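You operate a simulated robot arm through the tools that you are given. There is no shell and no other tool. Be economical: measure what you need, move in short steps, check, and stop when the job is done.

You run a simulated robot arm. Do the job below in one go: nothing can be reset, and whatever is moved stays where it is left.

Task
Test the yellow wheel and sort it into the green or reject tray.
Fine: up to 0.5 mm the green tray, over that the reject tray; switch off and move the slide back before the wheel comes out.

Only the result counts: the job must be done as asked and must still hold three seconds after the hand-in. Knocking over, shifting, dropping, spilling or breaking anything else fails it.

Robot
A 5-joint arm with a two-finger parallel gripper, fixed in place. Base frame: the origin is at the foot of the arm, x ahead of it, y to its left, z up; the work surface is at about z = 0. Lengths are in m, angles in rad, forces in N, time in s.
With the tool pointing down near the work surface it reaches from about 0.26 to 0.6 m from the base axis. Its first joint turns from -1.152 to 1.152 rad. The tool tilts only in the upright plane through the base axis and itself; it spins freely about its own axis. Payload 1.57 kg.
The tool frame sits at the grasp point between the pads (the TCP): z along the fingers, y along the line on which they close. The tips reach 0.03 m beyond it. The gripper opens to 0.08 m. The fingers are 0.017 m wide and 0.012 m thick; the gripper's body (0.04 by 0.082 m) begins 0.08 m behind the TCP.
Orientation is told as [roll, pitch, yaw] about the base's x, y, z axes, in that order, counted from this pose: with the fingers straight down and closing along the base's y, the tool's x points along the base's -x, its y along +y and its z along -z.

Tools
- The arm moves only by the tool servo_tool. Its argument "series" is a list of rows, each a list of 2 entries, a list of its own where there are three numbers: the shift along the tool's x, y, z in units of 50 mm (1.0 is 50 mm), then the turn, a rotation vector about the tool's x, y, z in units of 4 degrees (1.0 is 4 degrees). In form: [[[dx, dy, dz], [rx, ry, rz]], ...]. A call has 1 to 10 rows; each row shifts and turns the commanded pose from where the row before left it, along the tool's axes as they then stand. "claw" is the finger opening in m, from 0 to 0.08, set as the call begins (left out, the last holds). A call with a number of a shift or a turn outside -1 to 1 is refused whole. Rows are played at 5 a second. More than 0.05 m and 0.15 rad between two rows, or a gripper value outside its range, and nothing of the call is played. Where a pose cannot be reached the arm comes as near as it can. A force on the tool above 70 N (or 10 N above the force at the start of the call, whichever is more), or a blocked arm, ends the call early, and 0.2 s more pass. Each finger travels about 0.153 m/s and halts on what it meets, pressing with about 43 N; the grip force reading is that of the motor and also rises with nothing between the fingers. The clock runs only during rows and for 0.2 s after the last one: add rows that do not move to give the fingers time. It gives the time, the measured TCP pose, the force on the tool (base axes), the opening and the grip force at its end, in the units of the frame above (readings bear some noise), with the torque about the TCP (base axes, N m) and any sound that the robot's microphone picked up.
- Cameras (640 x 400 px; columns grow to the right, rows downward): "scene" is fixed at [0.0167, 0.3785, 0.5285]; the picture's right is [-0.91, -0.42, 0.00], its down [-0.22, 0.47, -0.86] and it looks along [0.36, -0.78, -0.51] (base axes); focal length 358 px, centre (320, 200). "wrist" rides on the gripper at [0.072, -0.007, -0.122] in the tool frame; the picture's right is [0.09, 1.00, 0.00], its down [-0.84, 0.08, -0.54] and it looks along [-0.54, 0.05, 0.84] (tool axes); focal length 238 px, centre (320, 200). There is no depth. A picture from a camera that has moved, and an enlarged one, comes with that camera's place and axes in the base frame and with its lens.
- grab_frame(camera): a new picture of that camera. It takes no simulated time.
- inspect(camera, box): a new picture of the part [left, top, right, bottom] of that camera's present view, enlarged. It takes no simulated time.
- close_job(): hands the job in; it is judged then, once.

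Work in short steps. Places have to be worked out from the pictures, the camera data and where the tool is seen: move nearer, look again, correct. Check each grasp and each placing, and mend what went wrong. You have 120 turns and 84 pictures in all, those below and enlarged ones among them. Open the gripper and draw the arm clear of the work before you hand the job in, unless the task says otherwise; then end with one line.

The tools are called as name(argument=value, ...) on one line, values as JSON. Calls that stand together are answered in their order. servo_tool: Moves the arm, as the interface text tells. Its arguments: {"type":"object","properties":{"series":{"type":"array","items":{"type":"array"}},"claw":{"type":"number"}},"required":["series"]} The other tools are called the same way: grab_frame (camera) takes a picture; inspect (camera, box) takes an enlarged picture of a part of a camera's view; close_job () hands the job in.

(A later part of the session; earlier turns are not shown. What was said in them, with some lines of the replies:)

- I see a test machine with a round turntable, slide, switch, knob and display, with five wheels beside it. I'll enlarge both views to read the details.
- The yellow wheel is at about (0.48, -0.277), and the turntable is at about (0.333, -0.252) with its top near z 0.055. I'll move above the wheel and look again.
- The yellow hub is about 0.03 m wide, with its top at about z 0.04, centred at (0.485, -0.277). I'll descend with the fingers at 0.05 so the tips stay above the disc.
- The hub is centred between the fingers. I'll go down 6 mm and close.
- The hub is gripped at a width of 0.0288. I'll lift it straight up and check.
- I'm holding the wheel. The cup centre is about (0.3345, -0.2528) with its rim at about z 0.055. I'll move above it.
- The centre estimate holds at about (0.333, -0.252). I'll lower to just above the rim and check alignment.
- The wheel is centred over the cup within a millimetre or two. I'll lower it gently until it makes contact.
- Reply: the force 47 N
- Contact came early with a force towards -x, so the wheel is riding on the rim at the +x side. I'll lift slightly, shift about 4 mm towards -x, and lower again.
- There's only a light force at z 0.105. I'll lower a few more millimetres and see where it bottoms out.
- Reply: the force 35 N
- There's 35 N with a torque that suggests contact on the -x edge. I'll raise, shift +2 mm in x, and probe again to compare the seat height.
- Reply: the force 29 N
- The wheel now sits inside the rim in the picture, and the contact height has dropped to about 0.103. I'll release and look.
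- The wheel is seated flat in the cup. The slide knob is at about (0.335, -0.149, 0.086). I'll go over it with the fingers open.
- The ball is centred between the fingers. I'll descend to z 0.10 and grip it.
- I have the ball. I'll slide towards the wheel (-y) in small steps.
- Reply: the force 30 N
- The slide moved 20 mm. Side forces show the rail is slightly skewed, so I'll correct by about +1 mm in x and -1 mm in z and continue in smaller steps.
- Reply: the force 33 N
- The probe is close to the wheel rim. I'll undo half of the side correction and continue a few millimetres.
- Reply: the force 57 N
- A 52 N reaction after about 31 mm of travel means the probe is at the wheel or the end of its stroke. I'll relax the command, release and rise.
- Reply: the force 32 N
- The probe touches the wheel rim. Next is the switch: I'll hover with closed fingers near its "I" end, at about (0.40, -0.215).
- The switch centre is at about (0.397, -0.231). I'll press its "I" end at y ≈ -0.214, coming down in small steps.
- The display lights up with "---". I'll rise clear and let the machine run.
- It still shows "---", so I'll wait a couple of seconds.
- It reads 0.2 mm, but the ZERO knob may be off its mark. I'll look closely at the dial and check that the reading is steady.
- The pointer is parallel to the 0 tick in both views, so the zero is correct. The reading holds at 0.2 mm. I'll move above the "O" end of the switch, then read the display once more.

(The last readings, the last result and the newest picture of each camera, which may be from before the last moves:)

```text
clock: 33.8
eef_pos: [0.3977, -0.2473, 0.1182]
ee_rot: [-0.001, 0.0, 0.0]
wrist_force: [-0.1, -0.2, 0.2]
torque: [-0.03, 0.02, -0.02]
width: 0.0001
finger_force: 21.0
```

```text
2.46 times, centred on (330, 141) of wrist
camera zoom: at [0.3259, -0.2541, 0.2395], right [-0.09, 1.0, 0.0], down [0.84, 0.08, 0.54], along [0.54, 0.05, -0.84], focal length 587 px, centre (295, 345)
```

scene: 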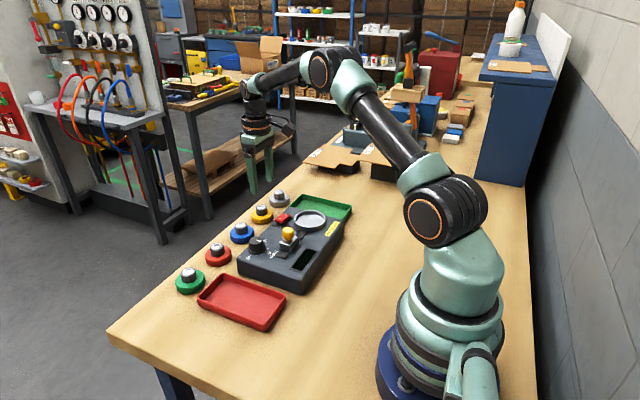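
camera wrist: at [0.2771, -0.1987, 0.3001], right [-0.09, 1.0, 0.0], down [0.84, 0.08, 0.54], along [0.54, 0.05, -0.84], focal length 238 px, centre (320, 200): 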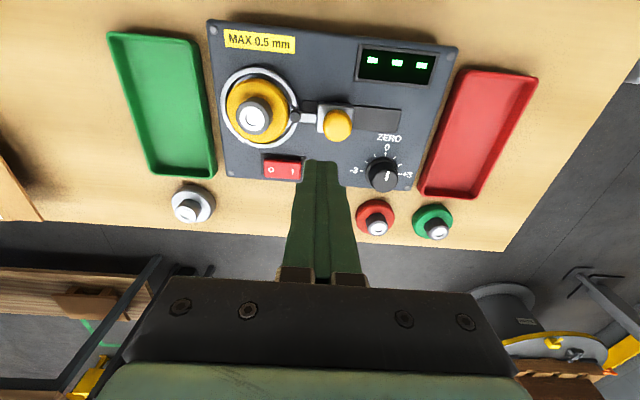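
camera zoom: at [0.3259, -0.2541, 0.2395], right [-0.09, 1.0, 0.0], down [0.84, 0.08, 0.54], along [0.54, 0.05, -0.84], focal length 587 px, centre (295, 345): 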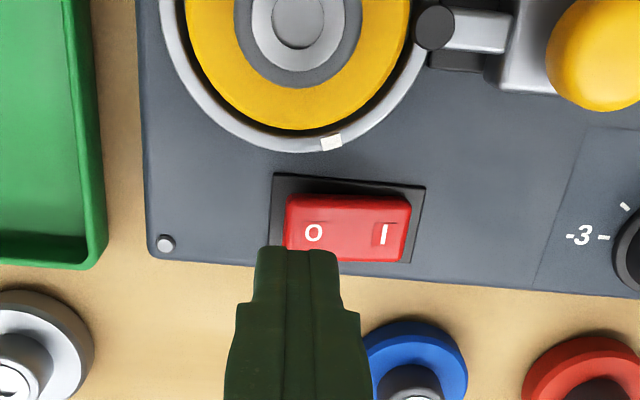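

The turntable is turning and the reading is steady at 0.2 mm, so the wheel goes in the green tray. I'll press the "O" end.

servo_tool(series=[[[0, 0, 0.25], [0, 0, 0]], [[0, 0, 0.15], [0, 0, 0]], [[0, 0, 0.1], [0, 0, 0]], [[0, 0, 0.06], [0, 0, 0]], [[0, 0, 0.06], [0, 0, 0]]])

inspect(camera="scene", box=[230, 180, 360, 290])

```text
clock: 35.0
eef_pos: [0.3974, -0.2493, 0.0869]
ee_rot: [0.0, 0.0, -0.001]
wrist_force: [0.1, -0.1, -0.2]
torque: [0.01, -0.02, 0.01]
width: 0.0002
finger_force: 21.6
```

```text
3.64 times, centred on (295, 235) of scene
camera zoom: at [0.0167, 0.3785, 0.5285], right [-0.91, -0.42, 0.0], down [-0.22, 0.47, -0.86], along [0.36, -0.78, -0.51], focal length 1302 px, centre (411, 73)
```

zoom: 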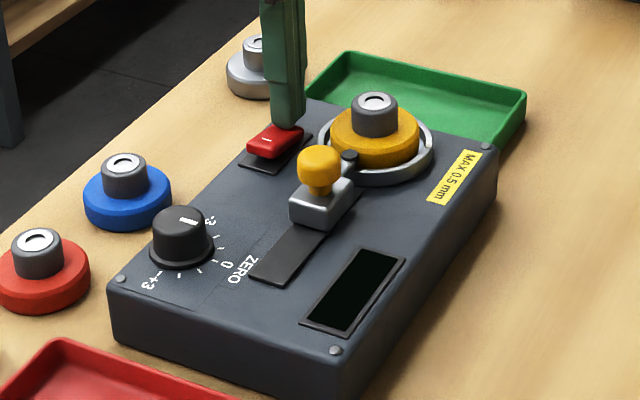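

The display is dark, so the machine is off. I'll go back over the slide knob at about y -0.177.

servo_tool(series=[[[0, 0, -0.6], [0, 0, 0]], [[0, 0, -0.7], [0, 0, 0]], [[0.6, 0.7, 0], [0, 0, 0]], [[0.63, 0.73, 0], [0, 0, 0]], [[0, 0, 0.3], [0, 0, 0]], [[0, 0, 0], [0, 0, 0]]], claw=0.044)

inspect(camera="wrist", box=[180, 40, 460, 222])

```text
clock: 36.4
eef_pos: [0.3369, -0.1779, 0.1364]
ee_rot: [0.0, 0.001, 0.001]
wrist_force: [0.0, -0.3, 0.3]
torque: [-0.02, 0.02, -0.02]
width: 0.0439
finger_force: 0.1
```

```text
2.20 times, centred on (320, 131) of wrist
camera zoom: at [0.2654, -0.1842, 0.2572], right [-0.09, 1.0, 0.0], down [0.84, 0.08, 0.54], along [0.54, 0.05, -0.84], focal length 524 px, centre (320, 352)
```

zoom: 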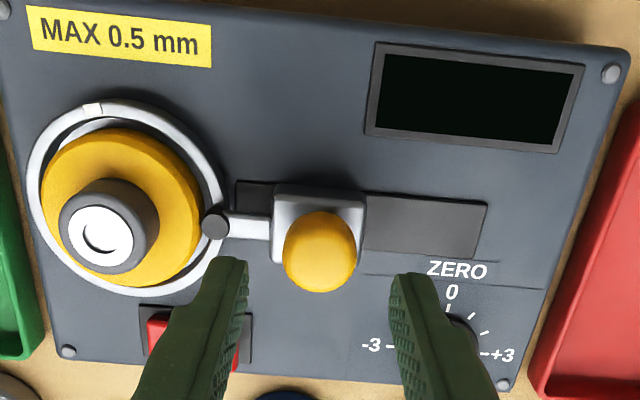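

The knob is centred. I'll descend and grip it.

servo_tool(series=[[[0.04, 0, 0.3], [0, 0, 0]], [[0, 0, 0.25], [0, 0, 0]], [[0, 0, 0.18], [0, 0, 0]], [[0, 0, 0], [0, 0, 0]]])

servo_tool(series=[[[0, 0, 0], [0, 0, 0]], [[0, 0, 0], [0, 0, 0]], [[0, 0, 0], [0, 0, 0]]], claw=0.01)

servo_tool(series=[[[0, 0.12, 0], [0, 0, 0]], [[0, 0.12, 0], [0, 0, 0]], [[0, 0.12, 0], [0, 0, 0]], [[0, 0.12, 0], [0, 0, 0]], [[0, 0.12, 0], [0, 0, 0]], [[0, 0, 0], [0, 0, 0]]])

inspect(camera="scene", box=[230, 180, 360, 290])

```text
clock: 37.4
eef_pos: [0.3346, -0.1772, 0.1002]
ee_rot: [-0.001, 0.0, -0.001]
wrist_force: [0.1, 0.0, -0.3]
torque: [-0.03, 0.04, 0.01]
width: 0.0441
finger_force: 0.1
```

```text
clock: 38.2
eef_pos: [0.3343, -0.1767, 0.1006]
ee_rot: [0.0, 0.0, -0.001]
wrist_force: [0.0, -1.9, -4.3]
torque: [-0.03, -0.11, -0.01]
width: 0.0257
finger_force: 37.0
```

```text
clock: 39.6
eef_pos: [0.334, -0.1464, 0.1013]
ee_rot: [-0.003, -0.003, 0.001]
wrist_force: [4.7, -4.5, 9.2]
torque: [0.02, 0.38, 0.04]
width: 0.0256
finger_force: 37.1
```

```text
3.64 times, centred on (295, 235) of scene
camera zoom: at [0.0167, 0.3786, 0.5284], right [-0.91, -0.42, 0.0], down [-0.22, 0.47, -0.86], along [0.36, -0.78, -0.51], focal length 1302 px, centre (411, 73)
```

zoom: 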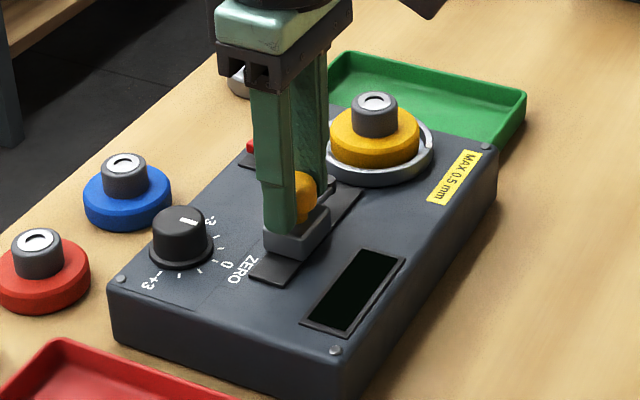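

The slide is back at its starting place. I'll nudge 2 mm more to be sure of the stop, then release and rise.

servo_tool(series=[[[0, 0.05, 0], [0, 0, 0]], [[0, 0, 0], [0, 0, 0]]])

servo_tool(series=[[[0, -0.03, 0], [0, 0, 0]], [[0, 0, 0], [0, 0, 0]]])

servo_tool(series=[[[0, 0, 0], [0, 0, 0]], [[0, 0, 0], [0, 0, 0]]], claw=0.046)

servo_tool(series=[[[0, 0, -0.5], [0, 0, 0]], [[0, 0, -0.6], [0, 0, 0]], [[0, 0, -0.5], [0, 0, 0]], [[0, -0.7, 0], [0, 0, 0]], [[0, -0.7, 0], [0, 0, 0]], [[0, -0.7, 0.2], [0, 0, 0]], [[0, 0, 0], [0, 0, 0]]])

inspect(camera="wrist", box=[140, 30, 460, 222])

```text
clock: 40.2
eef_pos: [0.3347, -0.1462, 0.1015]
ee_rot: [-0.002, -0.004, -0.006]
wrist_force: [-6.5, -43.1, 8.3]
torque: [-0.71, 0.12, -0.09]
width: 0.0255
finger_force: 36.7
```

```text
clock: 40.8
eef_pos: [0.3337, -0.146, 0.1009]
ee_rot: [-0.002, -0.001, -0.001]
wrist_force: [-6.5, -28.2, 20.2]
torque: [-0.54, -0.41, -0.08]
width: 0.0253
finger_force: 36.4
```

```text
clock: 41.4
eef_pos: [0.3324, -0.146, 0.0992]
ee_rot: [0.003, 0.001, 0.001]
wrist_force: [0.1, -0.7, 0.6]
torque: [0.0, -0.01, -0.02]
width: 0.0459
finger_force: 0.0
```

```text
clock: 43.0
eef_pos: [0.3349, -0.2522, 0.1686]
ee_rot: [0.0, 0.0, 0.001]
wrist_force: [0.5, -0.3, -0.7]
torque: [-0.01, 0.0, 0.01]
width: 0.0459
finger_force: 0.1
```

```text
2.00 times, centred on (300, 126) of wrist
camera zoom: at [0.2628, -0.2587, 0.2911], right [-0.09, 1.0, 0.0], down [0.84, 0.08, 0.54], along [0.54, 0.05, -0.84], focal length 477 px, centre (360, 348)
```

zoom: 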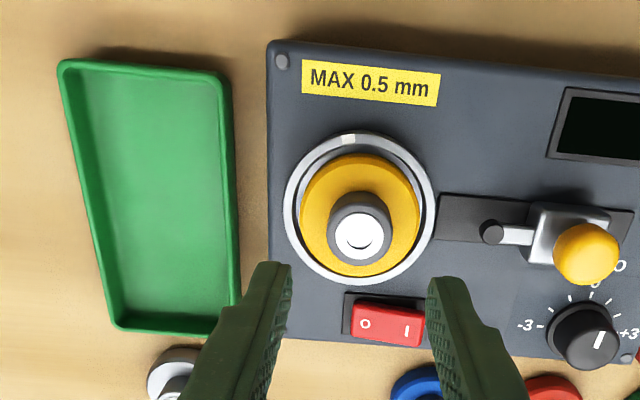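

The slide is against its back stop and the machine is off. I'll grip the hub again.

servo_tool(series=[[[0.03, -0.01, 0.5], [0, 0, 0]], [[0, 0, 0.4], [0, 0, 0]], [[0, 0, 0.25], [0, 0, 0]], [[0, 0, 0.13], [0, 0, 0]], [[0, 0, 0], [0, 0, 0]]])

servo_tool(series=[[[0, 0, 0], [0, 0, 0]], [[0, 0, 0], [0, 0, 0]], [[0, 0, 0], [0, 0, 0]]], claw=0.01)

servo_tool(series=[[[0, 0, -0.3], [0, 0, 0]], [[0, 0, -0.5], [0, 0, 0]], [[0, 0, -0.6], [0, 0, 0]], [[0, 0, -0.4], [0, 0, 0]], [[0, 0, 0], [0, 0, 0]]])

grab_frame(camera="wrist")

```text
clock: 44.2
eef_pos: [0.3312, -0.2515, 0.1068]
ee_rot: [-0.001, 0.001, 0.0]
wrist_force: [-0.8, -0.1, -0.9]
torque: [0.0, -0.02, 0.0]
width: 0.0459
finger_force: 0.1
```

```text
clock: 45.0
eef_pos: [0.3319, -0.2516, 0.1075]
ee_rot: [0.001, 0.001, 0.0]
wrist_force: [0.1, -1.4, 0.9]
torque: [-0.02, -0.01, 0.0]
width: 0.0287
finger_force: 38.8
```

```text
clock: 46.2
eef_pos: [0.3331, -0.2512, 0.1956]
ee_rot: [-0.001, 0.0, 0.0]
wrist_force: [0.4, 0.4, -1.6]
torque: [0.04, 0.03, 0.02]
width: 0.0287
finger_force: 38.9
```

```text
39 pictures are left
camera wrist: at [0.262, -0.2578, 0.317], right [-0.09, 1.0, 0.0], down [0.84, 0.08, 0.54], along [0.54, 0.05, -0.84], focal length 238 px, centre (320, 200)
```

wrist: 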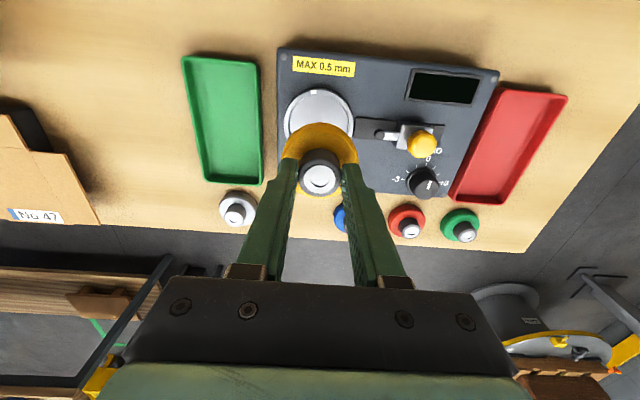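

I'm holding the wheel. The green tray centre is at about (0.351, -0.368), so I'll carry it over at this height.

servo_tool(series=[[[-0.09, -0.6, 0], [0, 0, 0]], [[-0.09, -0.6, 0], [0, 0, 0]], [[-0.09, -0.6, 0], [0, 0, 0]], [[-0.09, -0.54, 0.2], [0, 0, 0]], [[0, 0, 0.5], [0, 0, 0]], [[0, 0, 0.5], [0, 0, 0]], [[0, 0, 0], [0, 0, 0]]])

inspect(camera="wrist", box=[180, 40, 460, 222])

inspect(camera="scene", box=[230, 140, 370, 240])

```text
clock: 47.8
eef_pos: [0.352, -0.3693, 0.1364]
ee_rot: [0.002, 0.001, 0.0]
wrist_force: [0.6, -0.1, -1.3]
torque: [0.01, 0.0, 0.01]
width: 0.029
finger_force: 39.0
```

```text
2.20 times, centred on (320, 131) of wrist
camera zoom: at [0.2807, -0.3761, 0.2574], right [-0.09, 1.0, 0.0], down [0.84, 0.08, 0.54], along [0.54, 0.05, -0.84], focal length 524 px, centre (320, 352)
```

zoom: 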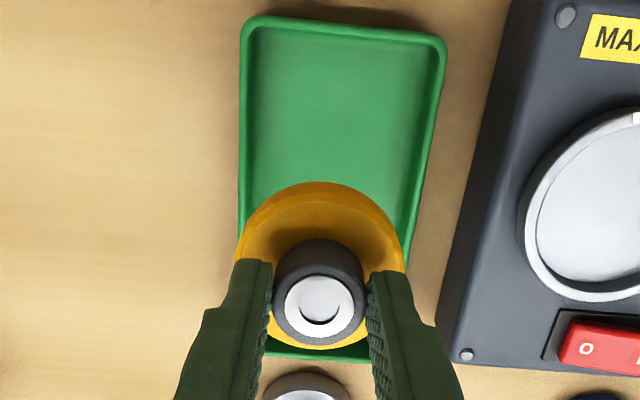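

```text
4.00 times, centred on (300, 190) of scene
camera zoom: at [0.0167, 0.3785, 0.5285], right [-0.91, -0.42, 0.0], down [-0.22, 0.47, -0.86], along [0.36, -0.78, -0.51], focal length 1432 px, centre (400, 240)
```

zoom: 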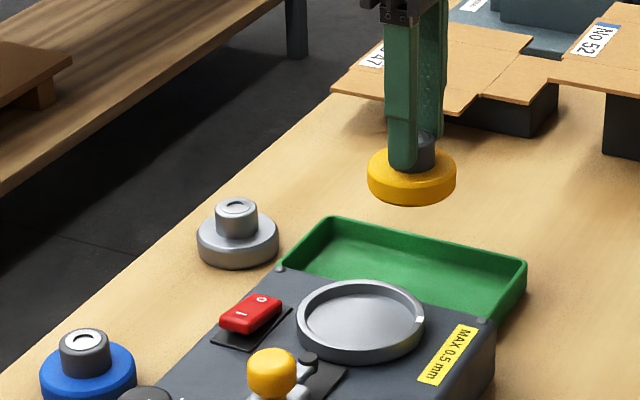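

The tray's centreline is at about y -0.365, so I'll shift +4 mm and lower, creeping at the end.

servo_tool(series=[[[-0.04, 0.08, 0.4], [0, 0, 0]], [[0, 0, 0.5], [0, 0, 0]], [[0, 0, 0.25], [0, 0, 0]], [[0, 0, 0], [0, 0, 0]]])

inspect(camera="wrist", box=[180, 40, 460, 222])

inspect(camera="scene", box=[270, 160, 370, 230])

```text
clock: 48.8
eef_pos: [0.3536, -0.3647, 0.0797]
ee_rot: [0.0, -0.001, 0.0]
wrist_force: [0.3, 0.0, -1.0]
torque: [-0.03, 0.01, 0.02]
width: 0.0292
finger_force: 38.5
```

```text
2.20 times, centred on (320, 131) of wrist
camera zoom: at [0.283, -0.3717, 0.2006], right [-0.09, 1.0, 0.0], down [0.84, 0.08, 0.54], along [0.54, 0.05, -0.84], focal length 524 px, centre (320, 352)
```

zoom: 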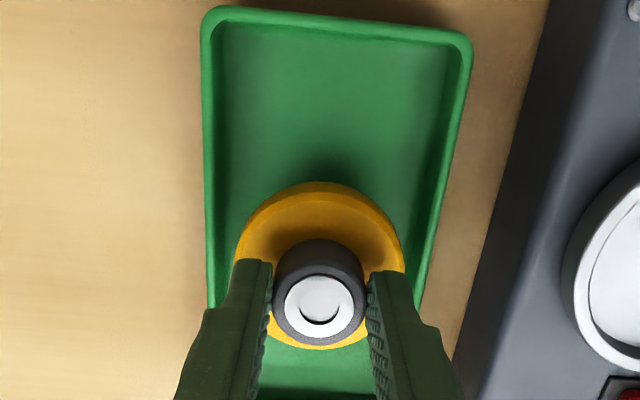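

```text
5.71 times, centred on (320, 195) of scene
camera zoom: at [0.0167, 0.3785, 0.5285], right [-0.91, -0.42, 0.0], down [-0.22, 0.47, -0.86], along [0.36, -0.78, -0.51], focal length 2046 px, centre (320, 229)
```

zoom: 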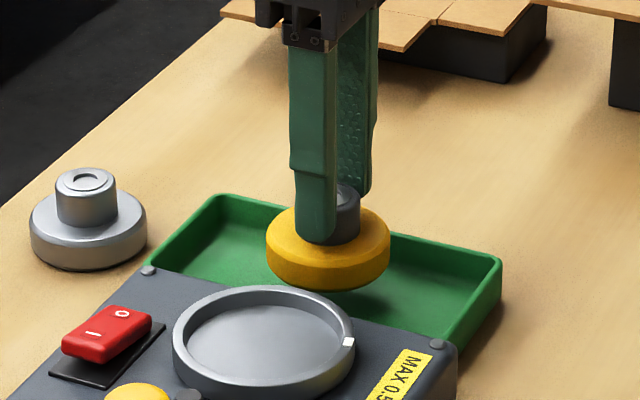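

The wheel is well inside the tray outline. I'll lower to contact.

servo_tool(series=[[[0, 0, 0.2], [0, 0, 0]], [[0, 0, 0.1], [0, 0, 0]], [[0, 0, 0.04], [0, 0, 0]], [[0, 0, 0], [0, 0, 0]]])

servo_tool(series=[[[0, 0, 0.03], [0, 0, 0]], [[0, 0, 0], [0, 0, 0]]])

inspect(camera="scene", box=[270, 160, 370, 230])

```text
clock: 49.8
eef_pos: [0.3532, -0.3641, 0.0628]
ee_rot: [0.0, -0.001, 0.001]
wrist_force: [-0.1, -0.3, -1.7]
torque: [0.0, -0.01, -0.04]
width: 0.0288
finger_force: 38.6
```

```text
clock: 50.4
eef_pos: [0.3522, -0.3644, 0.06]
ee_rot: [0.001, 0.0, -0.001]
wrist_force: [0.2, 0.0, -0.7]
torque: [-0.03, 0.01, 0.0]
width: 0.0288
finger_force: 38.6
```

```text
5.71 times, centred on (320, 195) of scene
camera zoom: at [0.0167, 0.3785, 0.5285], right [-0.91, -0.42, 0.0], down [-0.22, 0.47, -0.86], along [0.36, -0.78, -0.51], focal length 2046 px, centre (320, 229)
```

zoom: 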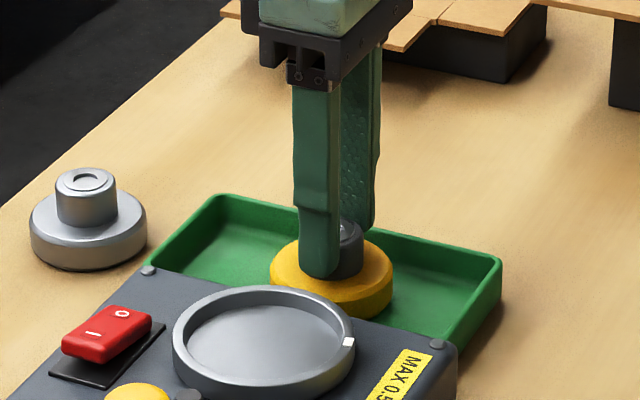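

No contact yet, so I'll creep lower.

servo_tool(series=[[[0, 0, 0.03], [0, 0, 0]], [[0, 0, 0.02], [0, 0, 0]], [[0, 0, 0], [0, 0, 0]]])

```text
clock: 51.2
eef_pos: [0.3538, -0.3659, 0.0607]
ee_rot: [-0.001, 0.0, 0.0]
wrist_force: [-15.3, 12.0, 40.4]
torque: [0.49, 0.44, 0.02]
width: 0.0289
finger_force: 38.5
```

The wheel is on the tray floor. I'll relax 1.5 mm, open, and rise.

servo_tool(series=[[[0, 0, -0.04], [0, 0, 0]], [[0, 0, 0], [0, 0, 0]]])

servo_tool(series=[[[0, 0, 0], [0, 0, 0]], [[0, 0, 0], [0, 0, 0]]], claw=0.045)

servo_tool(series=[[[0, 0, -0.4], [0, 0, 0]], [[0, 0, -0.7], [0, 0, 0]], [[0, 0, -0.8], [0, 0, 0]], [[0, 0, -0.8], [0, 0, 0]], [[0, 0, 0], [0, 0, 0]]])

grab_frame(camera="wrist")

inspect(camera="scene", box=[160, 160, 370, 340])

```text
clock: 51.8
eef_pos: [0.3528, -0.3652, 0.06]
ee_rot: [-0.002, -0.003, 0.0]
wrist_force: [-4.9, 2.4, 17.0]
torque: [0.07, 0.11, -0.01]
width: 0.0289
finger_force: 38.6
```

```text
clock: 52.4
eef_pos: [0.3532, -0.3649, 0.0603]
ee_rot: [0.0, 0.0, -0.001]
wrist_force: [-0.1, -0.2, -0.1]
torque: [-0.02, 0.01, 0.0]
width: 0.0453
finger_force: 0.1
```

```text
clock: 53.6
eef_pos: [0.3518, -0.3646, 0.1947]
ee_rot: [0.001, 0.002, 0.0]
wrist_force: [-0.5, -0.5, 0.0]
torque: [0.03, 0.01, -0.01]
width: 0.045
finger_force: 0.1
```

```text
33 pictures are left
camera wrist: at [0.2805, -0.3712, 0.3167], right [-0.09, 1.0, 0.0], down [0.84, 0.08, 0.54], along [0.54, 0.05, -0.84], focal length 238 px, centre (320, 200)
```

wrist: 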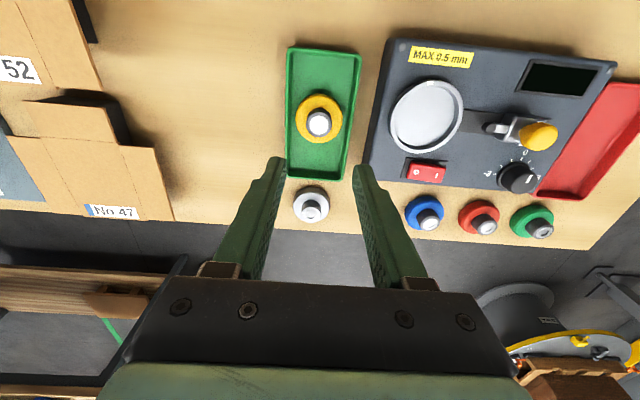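

```text
2.22 times, centred on (265, 250) of scene
camera zoom: at [0.0167, 0.3785, 0.5285], right [-0.91, -0.42, 0.0], down [-0.22, 0.47, -0.86], along [0.36, -0.78, -0.51], focal length 796 px, centre (442, 89)
```

zoom: 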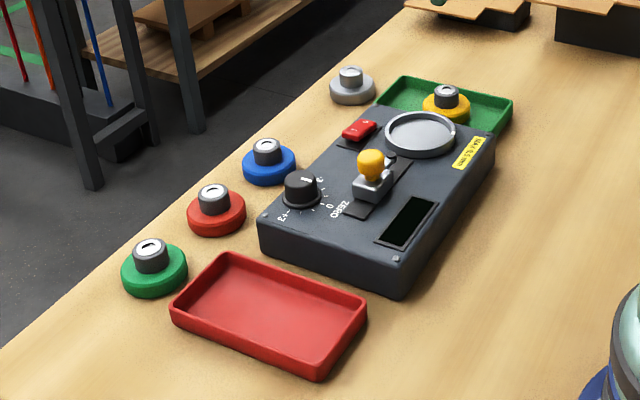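

The wheel lies flat in the green tray, the machine is off, the slide is back and everything else is in place. I'll open fully, rise higher, and hand in.

servo_tool(series=[[[0, 0, -0.8], [0, 0, 0]], [[0, 0, -0.8], [0, 0, 0]], [[0, 0, 0], [0, 0, 0]]], claw=0.08)

close_job()

```text
clock: 54.4
eef_pos: [0.3541, -0.3663, 0.2793]
ee_rot: [0.001, 0.0, 0.0]
wrist_force: [-0.1, -0.4, -0.1]
torque: [-0.02, -0.01, -0.02]
width: 0.0801
finger_force: 0.1
```

```text
The job is handed in.
```

The yellow wheel measured 0.2 mm, within the 0.5 mm limit, so I switched the machine off, moved the slide back, and placed the wheel in the green tray.
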